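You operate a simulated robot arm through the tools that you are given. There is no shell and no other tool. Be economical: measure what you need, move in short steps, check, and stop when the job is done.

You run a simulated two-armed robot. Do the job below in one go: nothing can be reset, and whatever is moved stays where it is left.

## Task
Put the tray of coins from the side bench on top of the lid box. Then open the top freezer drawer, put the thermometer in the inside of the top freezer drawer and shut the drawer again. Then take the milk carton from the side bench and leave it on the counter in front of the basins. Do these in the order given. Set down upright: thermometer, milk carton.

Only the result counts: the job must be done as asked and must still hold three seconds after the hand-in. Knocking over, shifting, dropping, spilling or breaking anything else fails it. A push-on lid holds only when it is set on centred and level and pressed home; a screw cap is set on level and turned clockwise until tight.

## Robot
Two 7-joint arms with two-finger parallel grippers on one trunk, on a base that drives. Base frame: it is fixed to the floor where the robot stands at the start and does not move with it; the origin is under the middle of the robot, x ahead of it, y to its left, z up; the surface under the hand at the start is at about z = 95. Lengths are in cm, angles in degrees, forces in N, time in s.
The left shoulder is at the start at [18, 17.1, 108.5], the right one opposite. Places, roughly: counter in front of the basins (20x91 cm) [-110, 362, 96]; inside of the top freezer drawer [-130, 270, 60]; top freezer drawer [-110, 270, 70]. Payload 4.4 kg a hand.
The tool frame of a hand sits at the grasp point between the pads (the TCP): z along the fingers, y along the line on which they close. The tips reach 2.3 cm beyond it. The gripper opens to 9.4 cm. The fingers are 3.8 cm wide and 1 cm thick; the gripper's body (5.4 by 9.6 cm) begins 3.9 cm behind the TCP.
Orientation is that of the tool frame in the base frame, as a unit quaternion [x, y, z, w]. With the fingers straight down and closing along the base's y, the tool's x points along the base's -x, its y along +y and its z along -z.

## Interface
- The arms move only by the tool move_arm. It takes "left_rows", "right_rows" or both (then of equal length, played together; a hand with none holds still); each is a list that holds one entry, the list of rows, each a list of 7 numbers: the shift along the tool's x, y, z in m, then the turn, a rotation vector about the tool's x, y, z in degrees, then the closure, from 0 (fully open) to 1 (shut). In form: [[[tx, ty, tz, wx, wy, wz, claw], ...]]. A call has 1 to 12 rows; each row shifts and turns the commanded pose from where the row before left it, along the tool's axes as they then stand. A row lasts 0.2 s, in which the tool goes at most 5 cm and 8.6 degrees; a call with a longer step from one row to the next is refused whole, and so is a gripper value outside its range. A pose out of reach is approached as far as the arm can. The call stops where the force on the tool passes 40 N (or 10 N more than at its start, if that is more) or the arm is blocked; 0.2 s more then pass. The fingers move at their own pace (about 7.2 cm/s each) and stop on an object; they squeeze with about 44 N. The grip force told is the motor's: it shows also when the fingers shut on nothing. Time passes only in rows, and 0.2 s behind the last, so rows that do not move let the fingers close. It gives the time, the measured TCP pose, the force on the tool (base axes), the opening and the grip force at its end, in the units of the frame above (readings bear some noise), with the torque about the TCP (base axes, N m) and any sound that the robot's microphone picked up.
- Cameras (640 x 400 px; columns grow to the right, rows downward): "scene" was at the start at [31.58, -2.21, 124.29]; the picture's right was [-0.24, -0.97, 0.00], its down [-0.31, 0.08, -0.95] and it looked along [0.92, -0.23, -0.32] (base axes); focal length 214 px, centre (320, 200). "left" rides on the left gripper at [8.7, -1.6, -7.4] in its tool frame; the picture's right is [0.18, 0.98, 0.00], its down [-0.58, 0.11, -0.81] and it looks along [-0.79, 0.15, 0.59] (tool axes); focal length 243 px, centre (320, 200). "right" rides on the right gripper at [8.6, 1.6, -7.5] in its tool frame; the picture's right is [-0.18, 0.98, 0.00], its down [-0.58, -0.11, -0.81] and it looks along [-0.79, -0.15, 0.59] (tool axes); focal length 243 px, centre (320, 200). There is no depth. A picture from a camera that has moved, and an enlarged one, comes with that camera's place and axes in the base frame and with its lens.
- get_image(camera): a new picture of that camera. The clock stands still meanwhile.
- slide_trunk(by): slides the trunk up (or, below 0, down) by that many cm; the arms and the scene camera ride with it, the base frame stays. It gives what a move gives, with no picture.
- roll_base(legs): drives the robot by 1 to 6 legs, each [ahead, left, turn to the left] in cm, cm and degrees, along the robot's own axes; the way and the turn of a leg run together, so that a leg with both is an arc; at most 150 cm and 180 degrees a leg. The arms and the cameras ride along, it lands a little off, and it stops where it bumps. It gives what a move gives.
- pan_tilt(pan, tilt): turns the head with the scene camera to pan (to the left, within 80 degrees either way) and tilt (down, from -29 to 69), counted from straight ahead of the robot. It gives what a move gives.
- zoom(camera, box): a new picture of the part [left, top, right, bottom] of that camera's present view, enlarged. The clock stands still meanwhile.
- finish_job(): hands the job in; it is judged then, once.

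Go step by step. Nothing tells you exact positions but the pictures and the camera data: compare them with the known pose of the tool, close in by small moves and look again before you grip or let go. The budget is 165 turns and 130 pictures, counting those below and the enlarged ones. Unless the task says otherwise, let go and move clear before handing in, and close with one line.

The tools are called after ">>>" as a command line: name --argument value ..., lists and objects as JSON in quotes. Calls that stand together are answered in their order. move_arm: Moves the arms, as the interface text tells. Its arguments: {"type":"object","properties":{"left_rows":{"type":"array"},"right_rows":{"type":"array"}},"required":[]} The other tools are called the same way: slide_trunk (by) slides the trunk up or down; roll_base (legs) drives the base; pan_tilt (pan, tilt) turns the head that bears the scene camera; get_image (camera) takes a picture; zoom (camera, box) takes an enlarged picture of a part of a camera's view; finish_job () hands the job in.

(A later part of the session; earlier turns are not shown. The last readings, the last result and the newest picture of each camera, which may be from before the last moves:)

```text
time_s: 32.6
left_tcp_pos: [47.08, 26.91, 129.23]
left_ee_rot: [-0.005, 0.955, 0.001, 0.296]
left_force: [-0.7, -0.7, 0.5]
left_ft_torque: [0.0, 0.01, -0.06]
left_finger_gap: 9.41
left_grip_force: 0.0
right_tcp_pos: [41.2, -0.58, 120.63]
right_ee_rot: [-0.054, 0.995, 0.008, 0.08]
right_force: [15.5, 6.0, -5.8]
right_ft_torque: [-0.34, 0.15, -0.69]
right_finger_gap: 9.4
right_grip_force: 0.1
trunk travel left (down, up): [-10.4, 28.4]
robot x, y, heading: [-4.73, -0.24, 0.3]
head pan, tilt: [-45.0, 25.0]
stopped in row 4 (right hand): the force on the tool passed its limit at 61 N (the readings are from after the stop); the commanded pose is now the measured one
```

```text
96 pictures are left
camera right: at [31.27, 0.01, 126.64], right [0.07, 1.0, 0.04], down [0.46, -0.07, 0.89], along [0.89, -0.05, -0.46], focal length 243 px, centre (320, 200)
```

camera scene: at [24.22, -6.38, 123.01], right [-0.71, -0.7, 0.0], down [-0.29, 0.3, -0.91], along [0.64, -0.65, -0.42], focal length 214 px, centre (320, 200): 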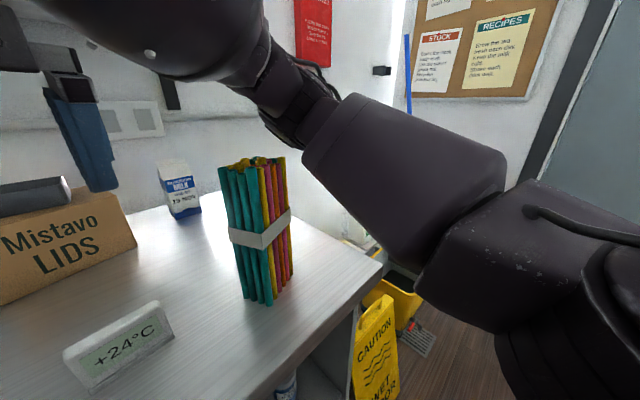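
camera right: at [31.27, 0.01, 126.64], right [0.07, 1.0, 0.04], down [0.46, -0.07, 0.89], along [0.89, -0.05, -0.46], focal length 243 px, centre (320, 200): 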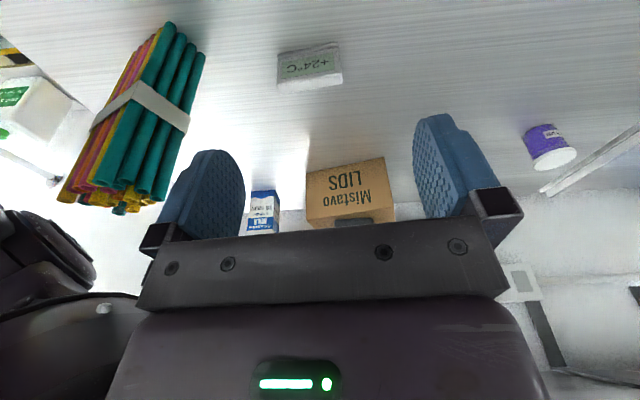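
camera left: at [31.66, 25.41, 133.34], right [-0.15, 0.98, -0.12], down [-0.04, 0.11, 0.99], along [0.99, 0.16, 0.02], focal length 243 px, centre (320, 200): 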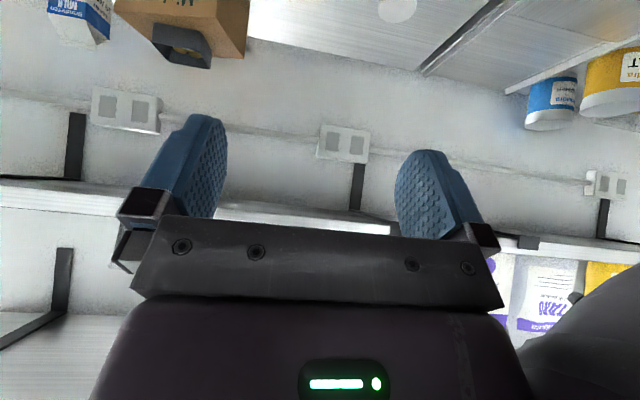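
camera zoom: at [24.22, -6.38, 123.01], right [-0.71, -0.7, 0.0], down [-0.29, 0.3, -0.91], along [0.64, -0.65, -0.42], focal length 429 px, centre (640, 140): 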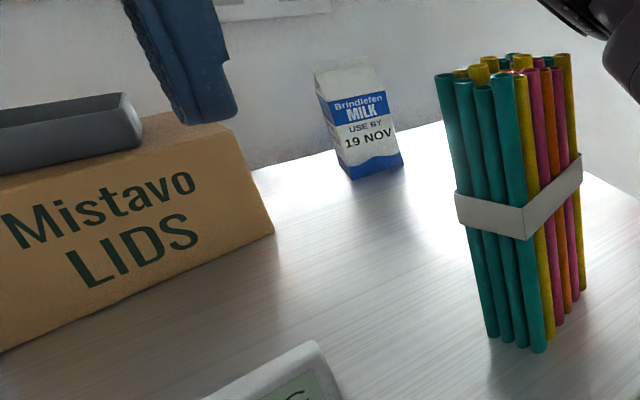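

The tray is fine, but the bundle has shifted about 3–4 cm toward the thermometer and I'll need to set it back. First I'll raise the trunk to lift the arm clear of everything.

>>> slide_trunk --by 12

>>> get_image --camera "scene"

```text
time_s: 34.1
left_tcp_pos: [46.85, 26.76, 141.5]
left_ee_rot: [-0.006, 0.954, 0.001, 0.299]
left_force: [0.0, 0.9, -0.5]
left_ft_torque: [0.01, 0.01, -0.03]
left_finger_gap: 9.41
left_grip_force: 0.1
right_tcp_pos: [40.94, -0.56, 133.08]
right_ee_rot: [-0.055, 0.995, 0.006, 0.083]
right_force: [0.3, 0.5, 0.4]
right_ft_torque: [0.03, 0.0, 0.03]
right_finger_gap: 9.4
right_grip_force: 0.0
trunk travel left (down, up): [-22.4, 16.4]
robot x, y, heading: [-5.5, -0.0, 0.3]
head pan, tilt: [-45.0, 25.0]
```

```text
95 pictures are left
camera scene: at [12.55, -6.32, 137.15], right [-0.7, -0.71, 0.0], down [-0.3, 0.3, -0.91], along [0.64, -0.64, -0.42], focal length 214 px, centre (320, 200)
```

scene: 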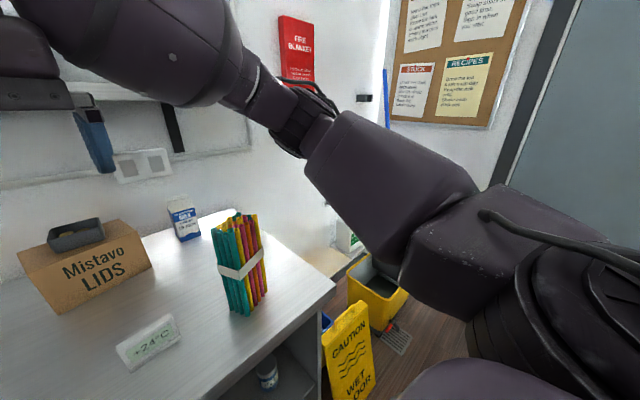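

The bundle shifted by about (+1.5, +3.5) cm and still stands upright. I'll bring the right hand back to its own side, level it, and view the bundle from above.

>>> move_arm --right_rows '[[[0, -0.041, 0, 0, 1.9, 0, 0], [0, -0.041, 0, 0, 1.9, 0, 0], [0, -0.041, 0, 0, 1.9, 0, 0], [0, -0.041, 0, 0, 1.9, 0, 0], [0, -0.031, 0, 0, 1.9, 0, 0], [0, 0, 0, 0, 0, 0, 0]]]'

>>> get_image --camera "right"

>>> get_image --camera "scene"

```text
time_s: 35.5
left_tcp_pos: [46.58, 26.91, 141.57]
left_ee_rot: [-0.006, 0.954, 0.002, 0.299]
left_force: [-0.8, -0.2, 0.1]
left_ft_torque: [0.0, -0.01, 0.0]
left_finger_gap: 9.42
left_grip_force: 0.1
right_tcp_pos: [43.21, -19.86, 133.05]
right_ee_rot: [-0.057, 0.998, 0.003, -0.001]
right_force: [0.2, 0.7, -0.4]
right_ft_torque: [-0.02, 0.01, -0.03]
right_finger_gap: 9.38
right_grip_force: 0.1
trunk travel left (down, up): [-22.4, 16.4]
robot x, y, heading: [-5.29, -0.13, 0.5]
head pan, tilt: [-45.0, 25.0]
```

```text
94 pictures are left
camera right: at [34.21, -19.23, 140.48], right [0.07, 1.0, 0.01], down [0.59, -0.05, 0.81], along [0.8, -0.05, -0.59], focal length 243 px, centre (320, 200)
```

right: 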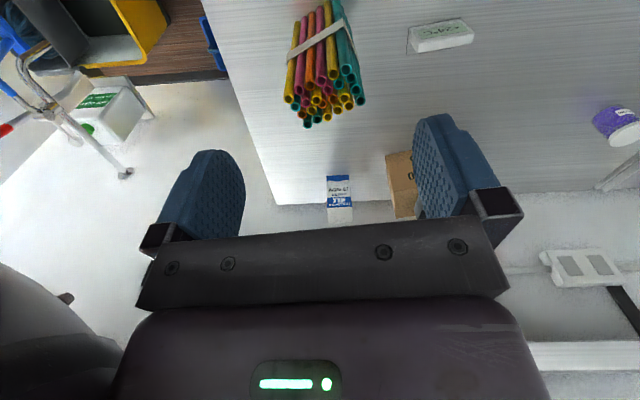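

```text
93 pictures are left
camera scene: at [12.44, -6.27, 137.19], right [-0.7, -0.71, 0.0], down [-0.3, 0.3, -0.91], along [0.64, -0.64, -0.42], focal length 214 px, centre (320, 200)
```

scene: 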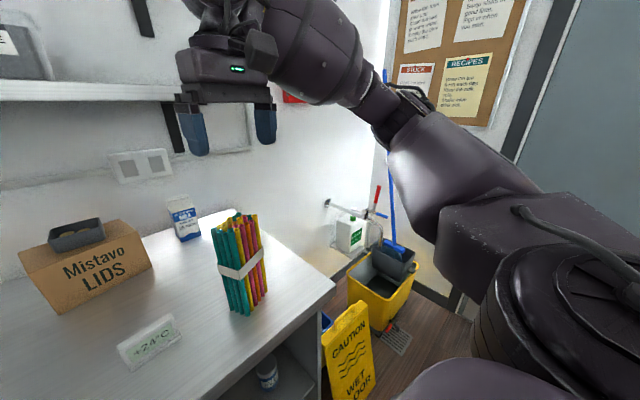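

>>> zoom --camera "right" --box '[250, 0, 410, 140]'

>>> zoom --camera "scene" --box '[180, 200, 300, 330]'

```text
2.86 times, centred on (330, 70) of right
camera zoom: at [34.21, -19.23, 140.48], right [0.07, 1.0, 0.01], down [0.59, -0.05, 0.81], along [0.8, -0.05, -0.59], focal length 693 px, centre (291, 571)
```

zoom: 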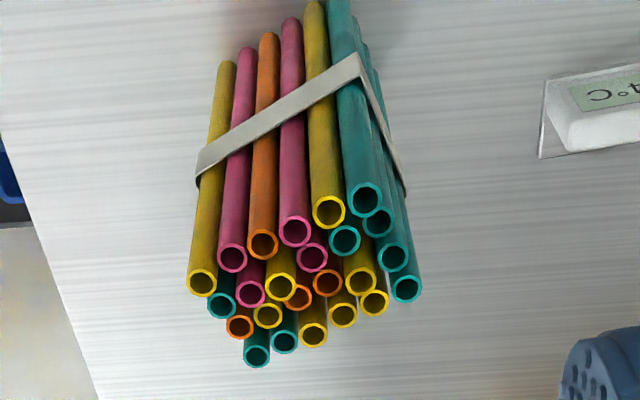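

```text
3.08 times, centred on (240, 265) of scene
camera zoom: at [12.44, -6.27, 137.19], right [-0.7, -0.71, 0.0], down [-0.3, 0.3, -0.91], along [0.64, -0.64, -0.42], focal length 660 px, centre (566, 0)
```

zoom: 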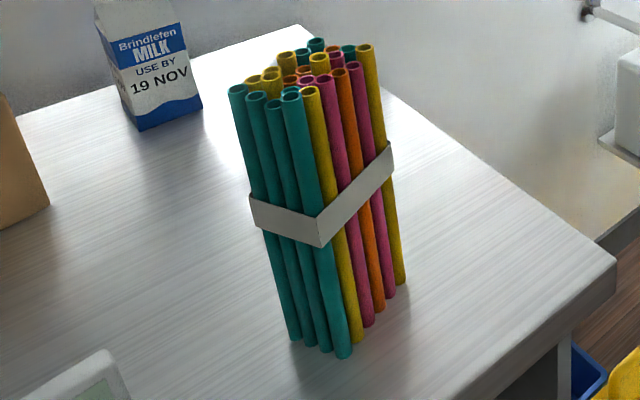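

The bundle is about 8 × 5 cm, its top at z 115, centred near (49, -19.5), and has turned about 12° counter-clockwise from where it stood (originally centred near (47.8, -23.5)). I'll turn the right hand to grip it across its narrow side and put it back.

>>> move_arm --right_rows '[[[0, 0, 0, 0, 0, 8, 0], [0, 0, 0, 0, 0, 8, 0], [0, 0, 0, 0, 0, 8, 0], [0, 0, 0, 0, 0, 8, 0], [0, 0, 0, 0, 0, 8, 0], [0, 0, 0, 0, 0, 8, 0], [0, 0, 0, 0, 0, 8, 0], [0, 0, 0, 0, 0, 8, 0], [0, 0, 0, 0, 0, 7.5, 0], [0, 0, 0, 0, 0, 0, 0]]]'

>>> get_image --camera "right"

>>> get_image --camera "scene"

```text
time_s: 37.7
left_tcp_pos: [46.59, 26.76, 141.63]
left_ee_rot: [-0.006, 0.954, 0.002, 0.301]
left_force: [-0.9, 0.4, -0.5]
left_ft_torque: [-0.02, 0.02, 0.01]
left_finger_gap: 9.4
left_grip_force: 0.0
right_tcp_pos: [42.95, -19.98, 133.25]
right_ee_rot: [0.538, 0.843, 0.003, -0.001]
right_force: [-0.4, -0.3, -0.3]
right_ft_torque: [0.0, 0.01, -0.02]
right_finger_gap: 9.38
right_grip_force: 0.1
trunk travel left (down, up): [-22.4, 16.4]
robot x, y, heading: [-4.79, 0.52, 0.5]
head pan, tilt: [-45.0, 25.0]
```

```text
90 pictures are left
camera right: at [40.75, -11.35, 140.69], right [0.97, 0.25, 0.0], down [0.14, -0.58, 0.8], along [0.2, -0.78, -0.6], focal length 243 px, centre (320, 200)
```

right: 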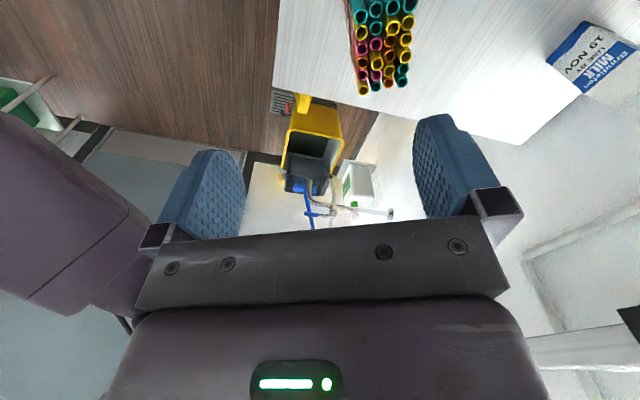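

```text
89 pictures are left
camera scene: at [12.41, -6.33, 137.2], right [-0.7, -0.71, 0.0], down [-0.3, 0.3, -0.91], along [0.64, -0.64, -0.42], focal length 214 px, centre (320, 200)
```

scene: 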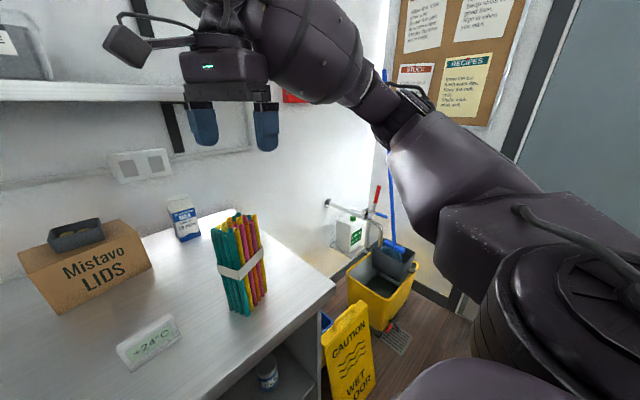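

The hand is aligned with the bundle. I'll move over it to just above the straw tops.

>>> move_arm --right_rows '[[[-0.0057, 0.0146, 0.0306, 0, 0, 0, 0], [-0.0057, 0.0146, 0.0306, 0, 0, 0, 0], [-0.0057, 0.0146, 0.0306, 0, 0, 0, 0], [-0.0057, 0.0146, 0.0306, 0, 0, 0, 0], [0, 0, 0, 0, 0, 0, 0]]]'

>>> get_image --camera "right"

>>> zoom --camera "scene" --box '[120, 70, 340, 330]'

```text
time_s: 38.9
left_tcp_pos: [46.54, 27.04, 141.8]
left_ee_rot: [-0.006, 0.954, 0.001, 0.3]
left_force: [0.4, 0.2, 0.8]
left_ft_torque: [0.0, -0.05, -0.02]
left_finger_gap: 9.42
left_grip_force: 0.0
right_tcp_pos: [49.1, -19.44, 120.78]
right_ee_rot: [0.537, 0.843, 0.003, -0.002]
right_force: [-0.1, 0.7, 0.4]
right_ft_torque: [0.0, -0.03, -0.02]
right_finger_gap: 9.42
right_grip_force: 0.0
trunk travel left (down, up): [-22.4, 16.4]
robot x, y, heading: [-5.01, -0.19, 0.2]
head pan, tilt: [-45.0, 25.0]
```

```text
88 pictures are left
camera right: at [46.95, -10.91, 128.38], right [0.97, 0.25, 0.0], down [0.15, -0.58, 0.8], along [0.2, -0.78, -0.6], focal length 243 px, centre (320, 200)
```

right: 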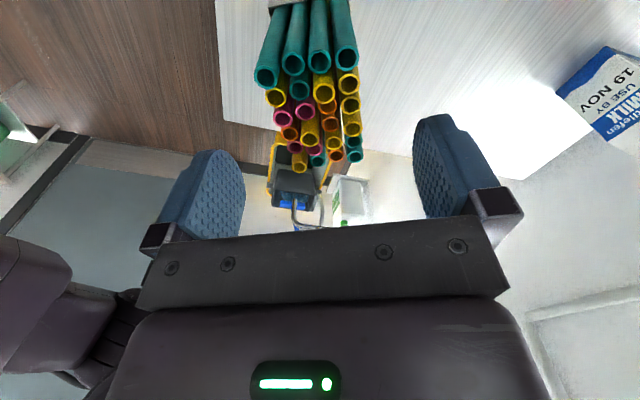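

```text
1.54 times, centred on (230, 200) of scene
camera zoom: at [12.33, -6.33, 137.22], right [-0.7, -0.71, 0.0], down [-0.3, 0.3, -0.91], along [0.64, -0.64, -0.42], focal length 330 px, centre (458, 200)
```

zoom: 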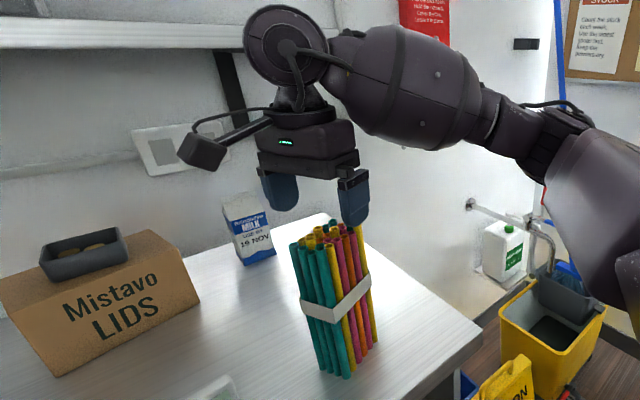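

It is centred, so I'll descend and close on the bundle.

>>> move_arm --right_rows '[[[-0.002, -0.0015, 0.02, 0, 0, 0, 0], [-0.002, 0, 0.022, 0, 0, 0, 0], [0, 0, 0.022, 0, 0, 0, 0], [0, 0, 0.02, 0, 0, 0, 0], [0, 0, 0, 0, 0, 0, 0], [0, 0, 0, 0, 0, 0, 1], [0, 0, 0, 0, 0, 0, 1], [0, 0, 0, 0, 0, 0, 1], [0, 0, 0, 0, 0, 0, 1]]]'

>>> zoom --camera "scene" --box '[120, 70, 340, 330]'

```text
time_s: 40.9
left_tcp_pos: [46.66, 26.74, 141.65]
left_ee_rot: [-0.004, 0.954, 0.001, 0.3]
left_force: [0.8, 0.9, 0.7]
left_ft_torque: [0.01, -0.01, -0.02]
left_finger_gap: 9.41
left_grip_force: 0.1
right_tcp_pos: [49.31, -19.99, 112.68]
right_ee_rot: [0.537, 0.844, 0.004, -0.001]
right_force: [0.0, 0.5, 0.3]
right_ft_torque: [-0.03, 0.02, -0.02]
right_finger_gap: 5.44
right_grip_force: 44.1
trunk travel left (down, up): [-22.4, 16.4]
robot x, y, heading: [-4.86, -0.1, 0.2]
head pan, tilt: [-45.0, 25.0]
```

```text
1.54 times, centred on (230, 200) of scene
camera zoom: at [12.41, -6.33, 137.2], right [-0.7, -0.71, 0.0], down [-0.3, 0.3, -0.91], along [0.64, -0.64, -0.42], focal length 330 px, centre (458, 200)
```

zoom: 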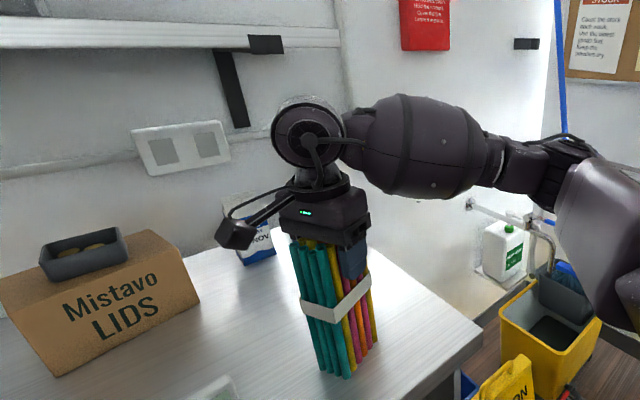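

It is gripped at 5.4 cm. I'll lift it slightly, shift it back by (-1.2, -4.0) cm, turn it 12.5° clockwise and set it down.

>>> move_arm --right_rows '[[[0, 0, -0.008, 0, 0, 0, 1], [-0.0157, -0.01365, 0, 0, 0, 0, 1], [-0.0157, -0.01365, 0, 0, 0, 0, 1], [0, 0, 0, 0, 0, 6.25, 1], [0, 0, 0, 0, 0, 6.25, 1], [0, 0, 0, 0, 0, 0, 1], [0, 0, 0.004, 0, 0, 0, 1], [0, 0, 0.003, 0, 0, 0, 1], [0, 0, 0, 0, 0, 0, 1]]]'

>>> zoom --camera "scene" --box '[180, 120, 340, 330]'

```text
time_s: 42.9
left_tcp_pos: [46.62, 26.71, 141.73]
left_ee_rot: [-0.006, 0.954, 0.002, 0.301]
left_force: [0.4, 0.0, 0.1]
left_ft_torque: [0.0, 0.01, 0.0]
left_finger_gap: 9.39
left_grip_force: 0.0
right_tcp_pos: [48.23, -23.82, 112.56]
right_ee_rot: [0.627, 0.779, 0.003, -0.001]
right_force: [0.5, 0.8, 1.4]
right_ft_torque: [-0.15, 0.07, -0.03]
right_finger_gap: 5.44
right_grip_force: 43.9
trunk travel left (down, up): [-22.4, 16.4]
robot x, y, heading: [-5.17, -0.07, 0.5]
head pan, tilt: [-45.0, 25.0]
```

```text
1.90 times, centred on (260, 225) of scene
camera zoom: at [12.4, -6.33, 137.2], right [-0.7, -0.71, 0.0], down [-0.3, 0.3, -0.91], along [0.64, -0.64, -0.42], focal length 408 px, centre (434, 152)
```

zoom: 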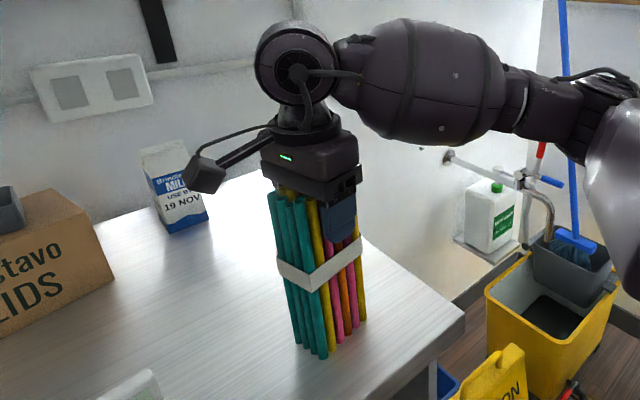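

The bottom corners now lie within 0.3 cm of the originals. I'll release and rise straight up.

>>> move_arm --right_rows '[[[0, 0, 0, 0, 0, 0, 0], [0, 0, 0, 0, 0, 0, 0], [0, 0, 0, 0, 0, 0, 0], [0, 0, -0.02, 0, 0, 0, 0], [0, 0, -0.03, 0, 0, 0, 0], [0, 0, -0.04, 0, 0, 0, 0], [0, 0, -0.04, 0, 0, 0, 0], [0, 0, -0.04, 0, 0, -8, 0], [0, 0, 0, 0, 0, -8, 0]]]'

>>> zoom --camera "scene" --box '[180, 120, 340, 330]'

```text
time_s: 44.9
left_tcp_pos: [46.68, 26.76, 141.51]
left_ee_rot: [-0.006, 0.954, 0.004, 0.3]
left_force: [1.0, -0.3, -0.1]
left_ft_torque: [-0.01, -0.02, 0.0]
left_finger_gap: 9.4
left_grip_force: 0.1
right_tcp_pos: [48.12, -23.97, 129.61]
right_ee_rot: [0.511, 0.86, 0.003, -0.002]
right_force: [0.8, -0.4, -0.1]
right_ft_torque: [0.01, 0.04, 0.01]
right_finger_gap: 9.4
right_grip_force: 0.0
trunk travel left (down, up): [-22.4, 16.4]
robot x, y, heading: [-5.32, 0.46, 0.3]
head pan, tilt: [-45.0, 25.0]
```

```text
1.90 times, centred on (260, 225) of scene
camera zoom: at [12.51, -6.37, 137.16], right [-0.7, -0.71, 0.0], down [-0.3, 0.3, -0.91], along [0.64, -0.64, -0.42], focal length 408 px, centre (434, 152)
```

zoom: 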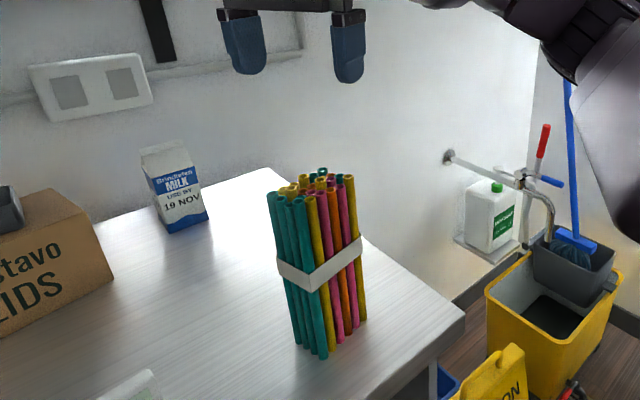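

The bundle stands as before. I'll use the left arm for the thermometer: back up 12 cm, restore both wrists to straight down, and recheck.

>>> roll_base --legs '[[-12, 0, 0]]'

>>> move_arm --left_rows '[[[0, 0, 0, 0, 7, 0, 0], [0, 0, 0, 0, 7, 0, 0], [0, 0, 0, 0, 7, 0, 0], [0, 0, 0, 0, 7, 0, 0], [0, 0, 0, 0, 7, 0, 0], [0, 0, 0, 0, 0, -4.5, 0], [0, 0, 0, 0, 0, 0, 0], [0, 0, 0, 0, 0, 0, 0], [0, 0, 0, 0, 0, 0, 0]]]' --right_rows '[[[0, 0, 0, 0, 0, -7.7, 0], [0, 0, 0, 0, 0, -7.7, 0], [0, 0, 0, 0, 0, -7.7, 0], [0, 0, 0, 0, 0, -7.7, 0], [0, 0, 0, 0, 0, -7.7, 0], [0, 0, 0, 0, 0, -7.7, 0], [0, 0, 0, 0, 0, -7.7, 0], [0, 0, 0, 0, 0, -7.7, 0], [0, 0, 0, 0, 0, 0, 0]]]'

>>> pan_tilt --pan 0 --tilt 45

>>> get_image --camera "scene"

```text
time_s: 46.1
left_tcp_pos: [34.68, 26.81, 141.61]
left_ee_rot: [-0.006, 0.954, 0.002, 0.3]
left_force: [-0.4, 0.7, 0.3]
left_ft_torque: [0.04, -0.02, 0.0]
left_finger_gap: 9.39
left_grip_force: 0.0
right_tcp_pos: [36.04, -23.87, 129.61]
right_ee_rot: [0.512, 0.859, 0.003, -0.001]
right_force: [-0.3, 0.7, 0.3]
right_ft_torque: [0.0, -0.01, 0.01]
right_finger_gap: 9.4
right_grip_force: 0.0
trunk travel left (down, up): [-22.4, 16.4]
robot x, y, heading: [-17.02, 0.21, 0.1]
head pan, tilt: [-45.0, 25.0]
```

```text
time_s: 48.1
left_tcp_pos: [34.82, 26.71, 141.7]
left_ee_rot: [-0.045, 0.999, 0.0, -0.002]
left_force: [0.4, 0.0, 0.6]
left_ft_torque: [0.01, 0.03, 0.06]
left_finger_gap: 9.39
left_grip_force: 0.1
right_tcp_pos: [36.21, -23.96, 129.73]
right_ee_rot: [-0.002, 1.0, 0.004, 0.0]
right_force: [0.7, 0.2, -0.3]
right_ft_torque: [0.02, 0.05, -0.01]
right_finger_gap: 9.38
right_grip_force: 0.1
trunk travel left (down, up): [-22.4, 16.4]
robot x, y, heading: [-17.07, -0.22, 0.3]
head pan, tilt: [-45.0, 25.0]
```

```text
time_s: 49.2
left_tcp_pos: [34.7, 26.8, 141.65]
left_ee_rot: [-0.046, 0.999, 0.0, -0.001]
left_force: [-0.7, 0.4, -0.5]
left_ft_torque: [0.0, 0.04, 0.02]
left_finger_gap: 9.4
left_grip_force: 0.0
right_tcp_pos: [36.21, -24.0, 129.64]
right_ee_rot: [-0.001, 1.0, 0.004, 0.0]
right_force: [-0.2, 0.5, 1.0]
right_ft_torque: [-0.02, -0.01, 0.03]
right_finger_gap: 9.38
right_grip_force: 0.1
trunk travel left (down, up): [-22.4, 16.4]
robot x, y, heading: [-17.11, 0.06, 0.3]
head pan, tilt: [0.0, 45.0]
```

```text
83 pictures are left
camera scene: at [2.06, 0.13, 134.14], right [0.0, -1.0, 0.0], down [-0.71, 0.0, -0.71], along [0.71, 0.0, -0.71], focal length 214 px, centre (320, 200)
```

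scene: 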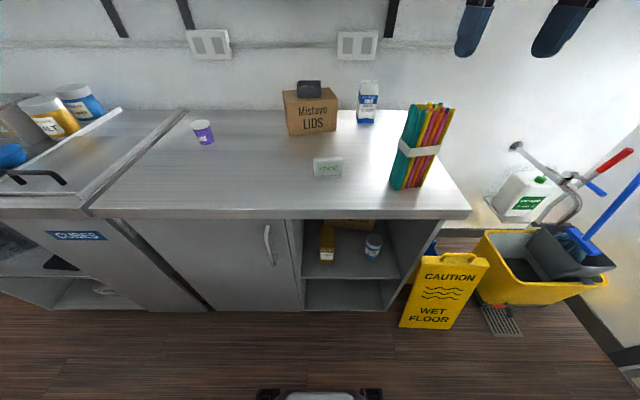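

Everything is clear. I'll move the left hand above the thermometer.

>>> move_arm --left_rows '[[[-0.01367, -0.02748, 0.03055, 0, 0, 0, 0], [-0.01367, -0.02748, 0.03055, 0, 0, 0, 0], [-0.01367, -0.02748, 0.03055, 0, 0, 0, 0], [-0.01367, -0.02748, 0.03055, 0, 0, 0, 0], [-0.01367, -0.02748, 0.03055, 0, 0, 0, 0], [-0.01367, -0.02748, 0.03055, 0, 0, 0, 0], [-0.01367, -0.02748, 0.03055, 0, 0, 0, 0], [-0.01367, -0.02748, 0.03055, 0, 0, 0, 0], [-0.01367, -0.02748, 0.03055, 0, 0, 0, 0], [-0.01367, -0.02748, 0.03055, 0, 0, 0, 0], [-0.01367, -0.02748, 0.03055, 0, 0, 0, 0], [0, 0, 0, 0, 0, 0, 0]]]'

>>> get_image --camera "left"

>>> zoom --camera "scene" --box '[260, 70, 420, 220]'

```text
time_s: 51.8
left_tcp_pos: [52.46, -1.73, 108.22]
left_ee_rot: [-0.046, 0.999, 0.0, -0.001]
left_force: [-0.4, -0.1, 0.5]
left_ft_torque: [-0.03, -0.03, 0.0]
left_finger_gap: 9.4
left_grip_force: 0.1
right_tcp_pos: [36.09, -23.92, 129.79]
right_ee_rot: [-0.001, 1.0, 0.003, 0.0]
right_force: [-0.6, 0.3, 0.2]
right_ft_torque: [-0.01, 0.01, 0.0]
right_finger_gap: 9.38
right_grip_force: 0.1
trunk travel left (down, up): [-22.4, 16.4]
robot x, y, heading: [-16.74, -0.19, 0.1]
head pan, tilt: [0.0, 45.0]
```

```text
82 pictures are left
camera left: at [43.87, -4.08, 115.8], right [-0.27, 0.96, 0.0], down [0.57, 0.16, 0.81], along [0.78, 0.22, -0.59], focal length 243 px, centre (320, 200)
```

left: 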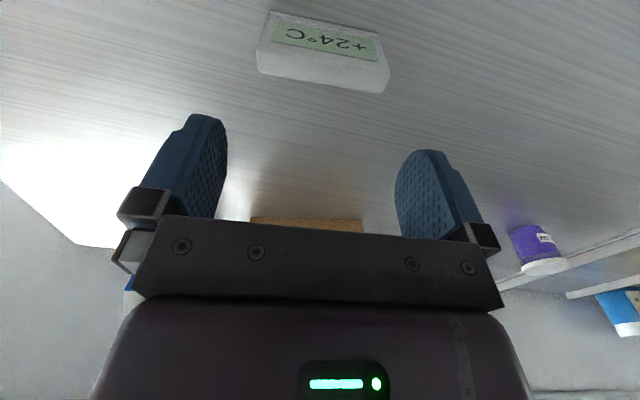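

```text
2.67 times, centred on (340, 145) of scene
camera zoom: at [2.0, 0.21, 134.16], right [0.01, -1.0, 0.0], down [-0.71, 0.0, -0.71], along [0.71, 0.0, -0.71], focal length 572 px, centre (267, 347)
```

zoom: 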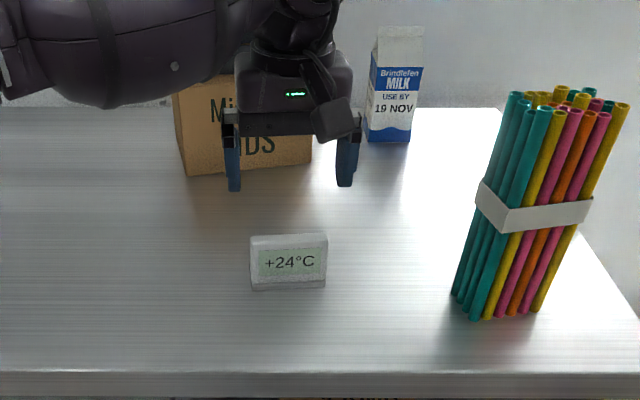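

The bundle position checks out at (45, -20.7). I'll fine-align with the thermometer and go down to just above it.

>>> move_arm --left_rows '[[[0.008, -0.0012, 0, 0, 0, 0, 0], [0, 0, 0.025, 0, 0, 0, 0], [0, 0, 0.025, 0, 0, 0, 0], [0, 0, 0, 0, 0, 0, 0]]]'

>>> get_image --camera "left"

>>> zoom --camera "scene" --box '[290, 110, 370, 190]'

```text
time_s: 52.8
left_tcp_pos: [51.56, -2.04, 103.21]
left_ee_rot: [-0.045, 0.999, -0.001, -0.001]
left_force: [0.0, -1.0, -0.3]
left_ft_torque: [-0.01, 0.02, 0.02]
left_finger_gap: 9.39
left_grip_force: 0.0
right_tcp_pos: [36.14, -23.87, 129.67]
right_ee_rot: [-0.001, 1.0, 0.004, 0.001]
right_force: [-0.9, -0.6, 0.1]
right_ft_torque: [0.01, -0.01, 0.0]
right_finger_gap: 9.39
right_grip_force: 0.0
trunk travel left (down, up): [-22.4, 16.4]
robot x, y, heading: [-17.08, 0.09, 0.3]
head pan, tilt: [0.0, 45.0]
```

```text
80 pictures are left
camera left: at [43.11, -4.48, 110.75], right [-0.27, 0.96, 0.0], down [0.57, 0.16, 0.81], along [0.78, 0.22, -0.59], focal length 243 px, centre (320, 200)
```

left: 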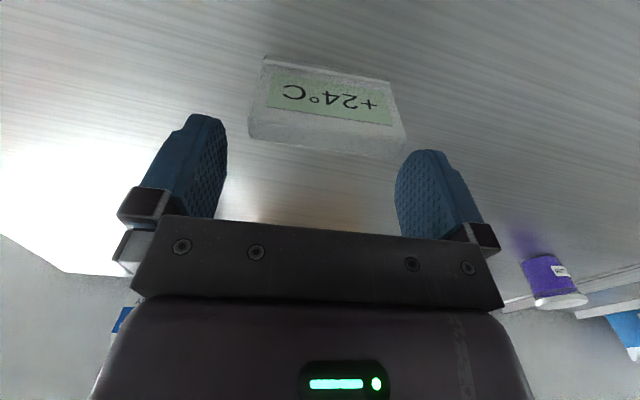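

```text
5.00 times, centred on (330, 150) of scene
camera zoom: at [2.04, 0.13, 134.15], right [0.01, -1.0, 0.0], down [-0.71, 0.0, -0.71], along [0.71, 0.0, -0.71], focal length 1072 px, centre (270, 450)
```

zoom: 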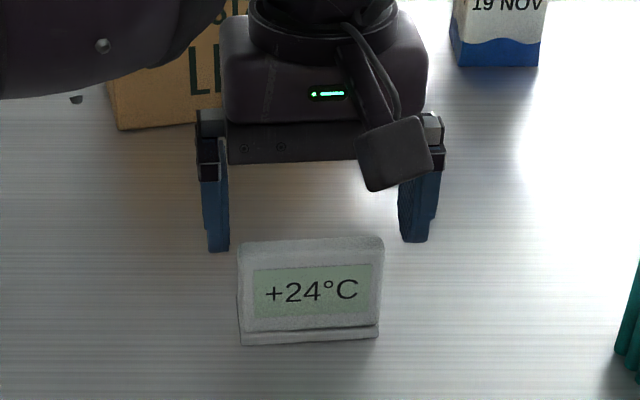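

It is aligned to within the clearance. I'll descend around the thermometer, watching the force, then close.

>>> move_arm --left_rows '[[[0.002, 0.001, 0.011, 0, 0, 0, 0], [0, 0, 0.011, 0, 0, 0, 0], [0, 0, 0.011, 0, 0, 0, 0], [0, 0, 0.011, 0, 0, 0, 0], [0, 0, 0, 0, 0, 0, 0]]]'

>>> zoom --camera "scene" --box '[290, 110, 370, 190]'

>>> get_image --camera "left"

```text
time_s: 54.0
left_tcp_pos: [51.37, -2.03, 98.58]
left_ee_rot: [-0.045, 0.999, 0.0, 0.0]
left_force: [0.9, -0.1, -1.0]
left_ft_torque: [0.01, 0.02, -0.02]
left_finger_gap: 9.42
left_grip_force: 0.0
right_tcp_pos: [36.16, -24.04, 129.59]
right_ee_rot: [-0.002, 1.0, 0.003, 0.002]
right_force: [0.0, 0.1, 0.4]
right_ft_torque: [0.01, -0.02, 0.02]
right_finger_gap: 9.42
right_grip_force: 0.1
trunk travel left (down, up): [-22.4, 16.4]
robot x, y, heading: [-16.99, 0.2, 0.1]
head pan, tilt: [0.0, 45.0]
```

```text
5.00 times, centred on (330, 150) of scene
camera zoom: at [2.04, 0.14, 134.15], right [0.01, -1.0, 0.0], down [-0.71, 0.0, -0.71], along [0.71, 0.0, -0.71], focal length 1072 px, centre (270, 450)
```

zoom: 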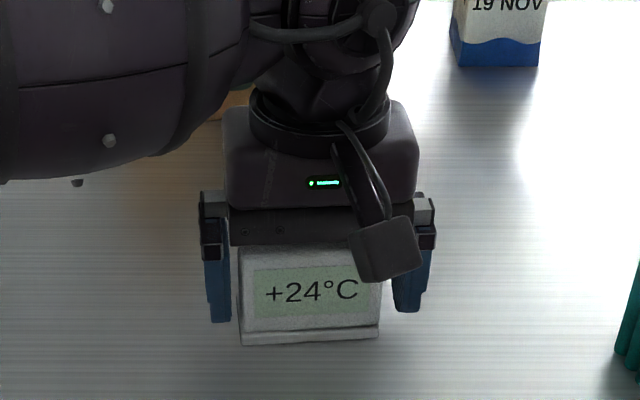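

```text
77 pictures are left
camera left: at [42.87, -4.46, 106.21], right [-0.27, 0.96, 0.0], down [0.57, 0.16, 0.81], along [0.78, 0.22, -0.59], focal length 243 px, centre (320, 200)
```

left: 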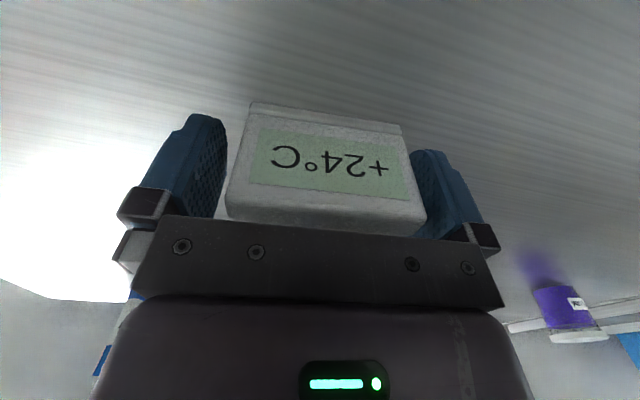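

The thermometer is between the fingers. I'll close and lift.

>>> move_arm --left_rows '[[[0, 0, 0, 0, 0, 0, 1], [0, 0, 0, 0, 0, 0, 1], [0, 0, 0, 0, 0, 0, 1], [0, 0, 0, 0, 0, 0, 1], [0, 0, -0.015, 0, 0, 0, 1], [0, 0, -0.035, 0, 0, 0, 1], [0, 0, -0.045, 0, 0, 0, 1], [0, 0, -0.045, 0, 0, 0, 1], [0, 0, -0.045, 0, 0, 0, 1], [0, 0, 0, 0, 0, 0, 1]]]'

>>> get_image --camera "left"

>>> get_image --camera "scene"

```text
time_s: 56.2
left_tcp_pos: [51.52, -2.17, 117.24]
left_ee_rot: [-0.046, 0.999, 0.0, -0.001]
left_force: [0.1, 0.1, -0.4]
left_ft_torque: [0.01, 0.0, 0.0]
left_finger_gap: 7.95
left_grip_force: 44.7
right_tcp_pos: [36.29, -23.83, 129.62]
right_ee_rot: [-0.001, 1.0, 0.003, 0.001]
right_force: [-0.2, 0.2, 0.1]
right_ft_torque: [0.01, 0.03, 0.02]
right_finger_gap: 9.42
right_grip_force: 0.0
trunk travel left (down, up): [-22.4, 16.4]
robot x, y, heading: [-16.91, -0.02, 0.7]
head pan, tilt: [0.0, 45.0]
```

```text
76 pictures are left
camera left: at [43.09, -4.53, 124.74], right [-0.27, 0.96, 0.0], down [0.57, 0.16, 0.8], along [0.77, 0.22, -0.59], focal length 243 px, centre (320, 200)
```

left: 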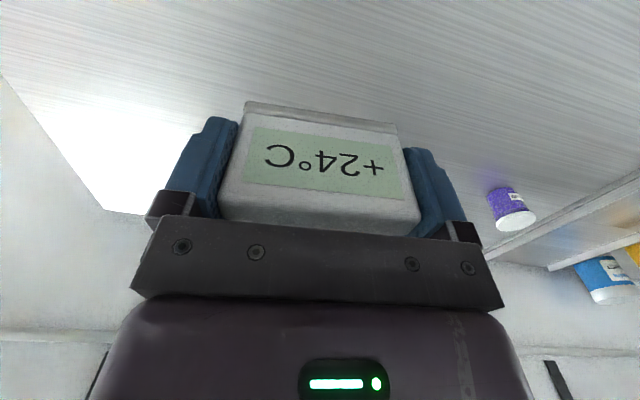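

```text
75 pictures are left
camera scene: at [2.15, 0.16, 134.11], right [0.01, -1.0, 0.0], down [-0.71, 0.0, -0.71], along [0.71, 0.0, -0.71], focal length 214 px, centre (320, 200)
```

scene: 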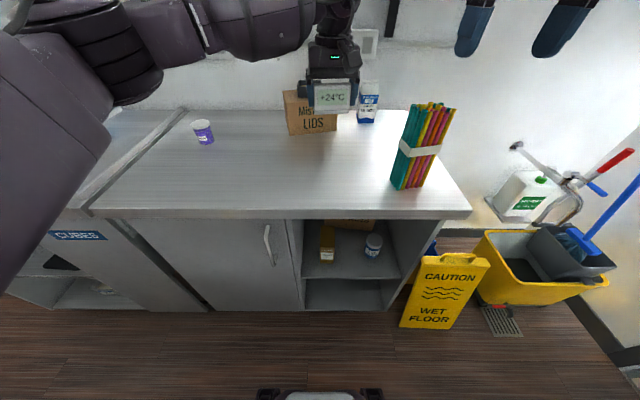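

The thermometer is held firmly. I'll draw the arm in, turn left 90° in the aisle, and look along it toward the freezer.

>>> move_arm --left_rows '[[[0.037, 0.0234, -0.01, 0, 0, 0, 1], [0.037, 0.0234, -0.01, 0, 0, 0, 1], [0.037, 0.0234, -0.01, 0, 0, 0, 1], [0.037, 0.0234, -0.01, 0, 0, 0, 1], [0.037, 0.0234, -0.01, 0, 0, 0, 1], [0, 0, 0, 0, 0, 0, 1]]]'

>>> roll_base --legs '[[-15, 0, 0], [0, 0, 90]]'

>>> pan_tilt --pan 30 --tilt 20

>>> get_image --camera "scene"

```text
time_s: 57.6
left_tcp_pos: [31.99, 7.91, 122.25]
left_ee_rot: [-0.045, 0.999, 0.0, -0.001]
left_force: [-0.3, -0.6, -1.5]
left_ft_torque: [0.04, 0.03, 0.01]
left_finger_gap: 7.94
left_grip_force: 44.0
right_tcp_pos: [36.21, -23.87, 129.61]
right_ee_rot: [-0.001, 1.0, 0.003, 0.0]
right_force: [0.6, -0.5, -0.4]
right_ft_torque: [0.01, 0.01, -0.04]
right_finger_gap: 9.41
right_grip_force: 0.1
trunk travel left (down, up): [-22.4, 16.4]
robot x, y, heading: [-17.08, -0.07, 0.3]
head pan, tilt: [0.0, 45.0]
```

```text
time_s: 62.8
left_tcp_pos: [-39.68, 48.84, 122.31]
left_ee_rot: [0.735, -0.678, 0.001, 0.0]
left_force: [-0.8, -0.4, -1.4]
left_ft_torque: [0.02, -0.02, 0.01]
left_finger_gap: 7.93
left_grip_force: 44.1
right_tcp_pos: [-7.59, 52.89, 129.7]
right_ee_rot: [-0.704, 0.71, 0.002, -0.002]
right_force: [0.2, -0.4, 0.6]
right_ft_torque: [0.03, -0.01, -0.03]
right_finger_gap: 9.41
right_grip_force: 0.0
trunk travel left (down, up): [-22.4, 16.4]
robot x, y, heading: [-32.21, -0.03, 89.8]
head pan, tilt: [0.0, 45.0]
```

```text
time_s: 63.8
left_tcp_pos: [-39.58, 48.94, 122.17]
left_ee_rot: [0.735, -0.678, 0.001, 0.0]
left_force: [1.1, -0.1, -1.7]
left_ft_torque: [-0.01, 0.01, 0.01]
left_finger_gap: 7.93
left_grip_force: 44.0
right_tcp_pos: [-7.69, 52.84, 129.61]
right_ee_rot: [-0.703, 0.711, 0.003, -0.001]
right_force: [-0.7, -0.6, -0.4]
right_ft_torque: [-0.02, -0.01, 0.05]
right_finger_gap: 9.4
right_grip_force: 0.1
trunk travel left (down, up): [-22.4, 16.4]
robot x, y, heading: [-32.08, -0.01, 89.6]
head pan, tilt: [30.0, 20.0]
```

```text
74 pictures are left
camera scene: at [-36.69, 18.97, 138.0], right [0.87, 0.5, 0.0], down [0.17, -0.3, -0.94], along [-0.47, 0.82, -0.34], focal length 214 px, centre (320, 200)
```

scene: 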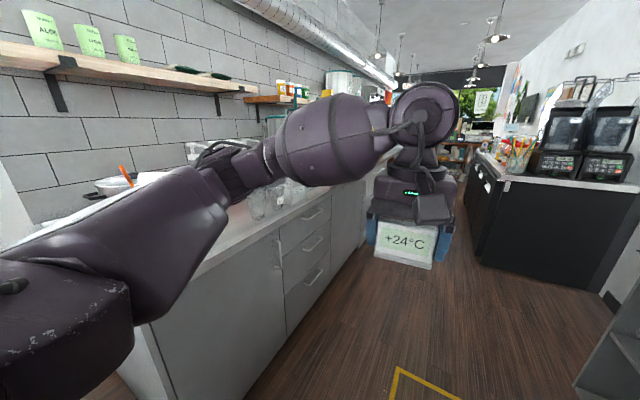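

The aisle is clear. I'll drive ahead 150 cm and look for the freezer.

>>> roll_base --legs '[[150, 0, 0]]'

>>> pan_tilt --pan 38 --tilt 30

>>> get_image --camera "scene"

```text
time_s: 71.1
left_tcp_pos: [-40.79, 197.0, 122.19]
left_ee_rot: [0.74, -0.673, 0.001, 0.001]
left_force: [0.3, -0.9, -1.7]
left_ft_torque: [0.02, -0.02, 0.0]
left_finger_gap: 7.99
left_grip_force: 44.1
right_tcp_pos: [-8.85, 201.25, 129.71]
right_ee_rot: [0.71, -0.704, -0.002, 0.002]
right_force: [1.0, 0.2, -0.8]
right_ft_torque: [0.01, -0.01, 0.02]
right_finger_gap: 9.39
right_grip_force: 0.0
trunk travel left (down, up): [-22.4, 16.4]
robot x, y, heading: [-32.73, 148.24, 90.6]
head pan, tilt: [30.0, 20.0]
```

```text
time_s: 71.8
left_tcp_pos: [-40.78, 196.93, 122.21]
left_ee_rot: [0.74, -0.672, 0.001, 0.001]
left_force: [0.0, 0.1, -1.2]
left_ft_torque: [-0.02, 0.02, 0.0]
left_finger_gap: 7.95
left_grip_force: 44.1
right_tcp_pos: [-8.92, 201.28, 129.66]
right_ee_rot: [0.709, -0.705, -0.003, 0.002]
right_force: [-1.2, 0.0, -0.2]
right_ft_torque: [0.0, -0.01, -0.03]
right_finger_gap: 9.39
right_grip_force: 0.1
trunk travel left (down, up): [-22.4, 16.4]
robot x, y, heading: [-32.74, 147.77, 90.7]
head pan, tilt: [38.0, 30.0]
```

```text
73 pictures are left
camera scene: at [-38.33, 166.05, 136.4], right [0.78, 0.62, 0.0], down [0.31, -0.39, -0.87], along [-0.54, 0.68, -0.5], focal length 214 px, centre (320, 200)
```

scene: 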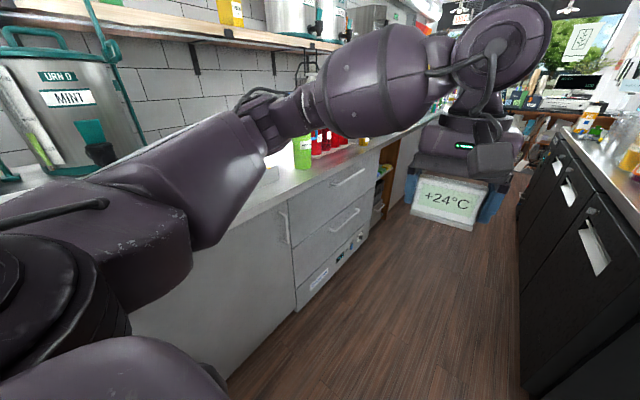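

The freezer drawers are ahead on the left, with the top handle around (-101, 270, 82). I'll drive to y≈256, turn to face them, and look.

>>> roll_base --legs '[[108, 0, 0], [0, 0, 89]]'

>>> pan_tilt --pan -10 --tilt 40

>>> get_image --camera "scene"

```text
time_s: 81.1
left_tcp_pos: [-83.66, 248.9, 122.39]
left_ee_rot: [0.999, 0.039, 0.0, 0.0]
left_force: [-0.6, 1.1, -0.8]
left_ft_torque: [0.01, -0.01, 0.02]
left_finger_gap: 7.95
left_grip_force: 44.6
right_tcp_pos: [-87.31, 280.82, 129.56]
right_ee_rot: [1.0, -0.006, 0.0, 0.002]
right_force: [0.2, 0.0, -0.6]
right_ft_torque: [0.01, 0.0, 0.03]
right_finger_gap: 9.4
right_grip_force: 0.1
trunk travel left (down, up): [-22.4, 16.4]
robot x, y, heading: [-34.54, 256.48, 179.3]
head pan, tilt: [38.0, 30.0]
```

```text
time_s: 82.3
left_tcp_pos: [-83.64, 248.92, 122.27]
left_ee_rot: [0.999, 0.039, 0.0, 0.0]
left_force: [0.0, 0.8, -0.8]
left_ft_torque: [0.04, 0.02, -0.01]
left_finger_gap: 7.95
left_grip_force: 44.2
right_tcp_pos: [-87.24, 280.89, 129.65]
right_ee_rot: [1.0, -0.006, 0.0, 0.003]
right_force: [-0.1, 0.3, -0.4]
right_ft_torque: [0.01, 0.01, -0.01]
right_finger_gap: 9.38
right_grip_force: 0.1
trunk travel left (down, up): [-22.4, 16.4]
robot x, y, heading: [-34.91, 255.85, 179.6]
head pan, tilt: [-10.0, 40.0]
```

```text
72 pictures are left
camera scene: at [-53.78, 257.84, 134.87], right [0.18, 0.98, 0.0], down [0.63, -0.12, -0.77], along [-0.75, 0.14, -0.64], focal length 214 px, centre (320, 200)
```

scene: 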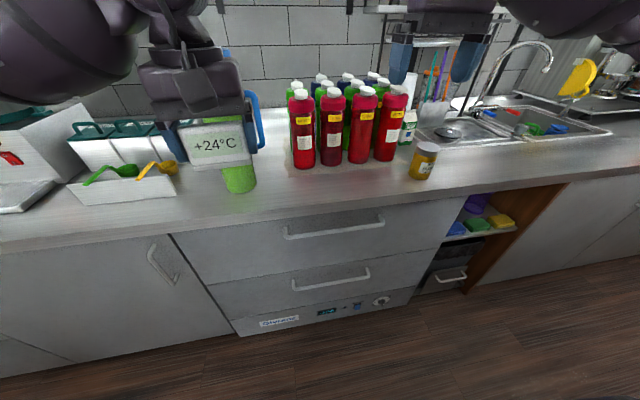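

I see the top freezer drawer (front z 58–90) with its handle at z≈84, y 256–287, x≈-99. I'll strafe left 24 cm for free space behind, then lower and pitch the right hand forward to horizontal.

>>> roll_base --legs '[[0, 24, 0]]'

>>> move_arm --right_rows '[[[0, 0, 0.05, 0, 0, 0, 0], [0, 0, 0.05, 0, 0, 0, 0], [0, 0, 0.05, 0, 0, 0, 0], [0, 0, 0.05, 0, 0, 0, 0], [0, 0, 0.05, 0, 0, 0, 0], [0, 0, 0, 0, 0, 0, 0]]]'

>>> move_arm --right_rows '[[[0, 0, 0, 0, -8.2, 0, 0], [0, 0, 0, 0, -8.2, 0, 0], [0, 0, 0, 0, -8.2, 0, 0], [0, 0, 0, 0, -8.2, 0, 0], [0, 0, 0, 0, -8.2, 0, 0], [0, 0, 0, 0, -8.2, 0, 0], [0, 0, 0, 0, -8.2, 0, 0], [0, 0, 0, 0, -8.2, 0, 0], [0, 0, 0, 0, -8.2, 0, 0], [0, 0, 0, 0, -8.2, 0, 0], [0, 0, 0, 0, -8, 0, 0], [0, 0, 0, 0, 0, 0, 0]]]'

>>> pan_tilt --pan -30 --tilt 40

>>> get_image --camera "scene"

```text
time_s: 85.0
left_tcp_pos: [-83.87, 225.23, 122.29]
left_ee_rot: [0.999, 0.038, 0.001, 0.0]
left_force: [-0.3, -0.9, -1.2]
left_ft_torque: [0.03, -0.01, 0.01]
left_finger_gap: 7.94
left_grip_force: 44.0
right_tcp_pos: [-87.52, 257.11, 129.7]
right_ee_rot: [1.0, -0.007, 0.0, 0.002]
right_force: [0.3, -0.2, 0.9]
right_ft_torque: [0.01, 0.0, 0.01]
right_finger_gap: 9.41
right_grip_force: 0.1
trunk travel left (down, up): [-22.4, 16.4]
robot x, y, heading: [-34.76, 231.95, 179.6]
head pan, tilt: [-10.0, 40.0]
```

```text
time_s: 86.4
left_tcp_pos: [-83.8, 225.24, 122.35]
left_ee_rot: [0.999, 0.037, 0.0, -0.001]
left_force: [0.1, 0.5, -0.9]
left_ft_torque: [0.01, 0.04, -0.01]
left_finger_gap: 7.92
left_grip_force: 44.3
right_tcp_pos: [-87.24, 256.71, 104.73]
right_ee_rot: [1.0, -0.006, -0.001, 0.004]
right_force: [-0.2, -0.4, -0.5]
right_ft_torque: [0.0, -0.01, -0.01]
right_finger_gap: 9.4
right_grip_force: 0.1
trunk travel left (down, up): [-22.4, 16.4]
robot x, y, heading: [-34.34, 232.71, 179.6]
head pan, tilt: [-10.0, 40.0]
```

```text
time_s: 89.0
left_tcp_pos: [-83.63, 225.24, 122.33]
left_ee_rot: [0.999, 0.037, 0.001, 0.0]
left_force: [0.1, 0.1, -0.4]
left_ft_torque: [0.02, -0.02, 0.03]
left_finger_gap: 7.96
left_grip_force: 44.1
right_tcp_pos: [-87.32, 257.05, 104.64]
right_ee_rot: [0.877, -0.008, -0.481, -0.001]
right_force: [-0.2, -0.6, 1.0]
right_ft_torque: [0.03, 0.02, 0.01]
right_finger_gap: 9.37
right_grip_force: 0.1
right hand out of reach, approached as far as the arm can: row 8, 9, 10, 11
trunk travel left (down, up): [-22.4, 16.4]
robot x, y, heading: [-34.53, 232.81, 179.4]
head pan, tilt: [-10.0, 40.0]
```

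```text
time_s: 89.8
left_tcp_pos: [-83.71, 225.3, 122.31]
left_ee_rot: [0.999, 0.038, 0.0, 0.0]
left_force: [0.7, 0.4, -1.0]
left_ft_torque: [-0.01, 0.01, -0.02]
left_finger_gap: 7.95
left_grip_force: 43.6
right_tcp_pos: [-87.43, 257.05, 104.64]
right_ee_rot: [0.877, -0.008, -0.48, -0.001]
right_force: [-0.6, 0.4, 0.5]
right_ft_torque: [-0.02, 0.03, 0.0]
right_finger_gap: 9.41
right_grip_force: 0.0
trunk travel left (down, up): [-22.4, 16.4]
robot x, y, heading: [-34.69, 232.08, 179.4]
head pan, tilt: [-30.0, 40.0]
```

```text
71 pictures are left
camera scene: at [-52.95, 236.85, 134.86], right [0.51, 0.86, 0.0], down [0.55, -0.33, -0.77], along [-0.66, 0.39, -0.64], focal length 214 px, centre (320, 200)
```

scene: 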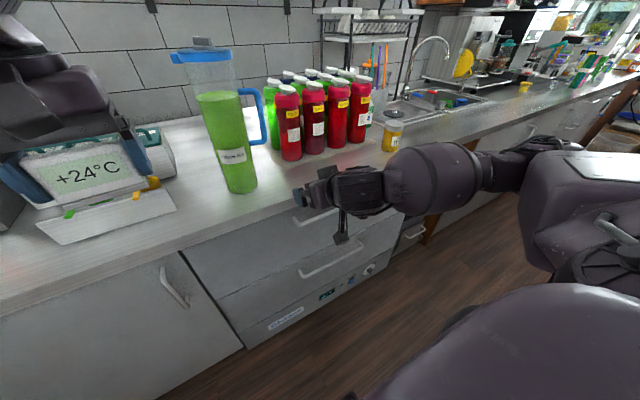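

The hand pitched to about 57° before hitting a limit. Lowering it and moving a bit forward should allow full pitch, so I'll move down to handle height.

>>> move_arm --right_rows '[[[0.0412, -0.014, 0.005, 0, 0, 0, 0], [0.0412, -0.014, 0.005, 0, 0, 0, 0], [0.0412, -0.014, 0.005, 0, 0, 0, 0], [0.0412, -0.014, 0.005, 0, 0, 0, 0], [0.0412, -0.014, 0.005, 0, 0, 0, 0], [0, 0, 0, 0, 0, 0, 0]]]'

>>> get_image --camera "scene"

```text
time_s: 91.2
left_tcp_pos: [-83.79, 225.19, 122.28]
left_ee_rot: [0.999, 0.039, 0.001, 0.0]
left_force: [-0.9, -0.5, -1.4]
left_ft_torque: [0.0, 0.0, 0.01]
left_finger_gap: 7.97
left_grip_force: 44.0
right_tcp_pos: [-85.25, 260.72, 103.43]
right_ee_rot: [0.878, -0.005, -0.479, 0.002]
right_force: [0.4, 0.2, -0.1]
right_ft_torque: [-0.02, -0.02, 0.02]
right_finger_gap: 9.38
right_grip_force: 0.1
right hand out of reach, approached as far as the arm can: row 1, 2, 3, 4, 5
trunk travel left (down, up): [-22.4, 16.4]
robot x, y, heading: [-34.41, 232.62, 179.5]
head pan, tilt: [-30.0, 40.0]
```

```text
70 pictures are left
camera scene: at [-52.97, 236.83, 134.86], right [0.51, 0.86, 0.0], down [0.55, -0.33, -0.77], along [-0.66, 0.39, -0.64], focal length 214 px, centre (320, 200)
```

scene: 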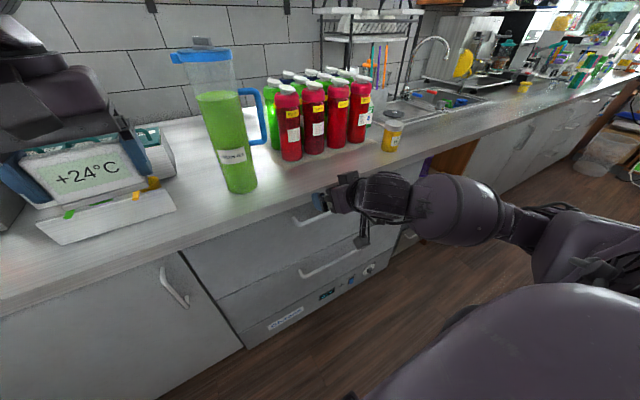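

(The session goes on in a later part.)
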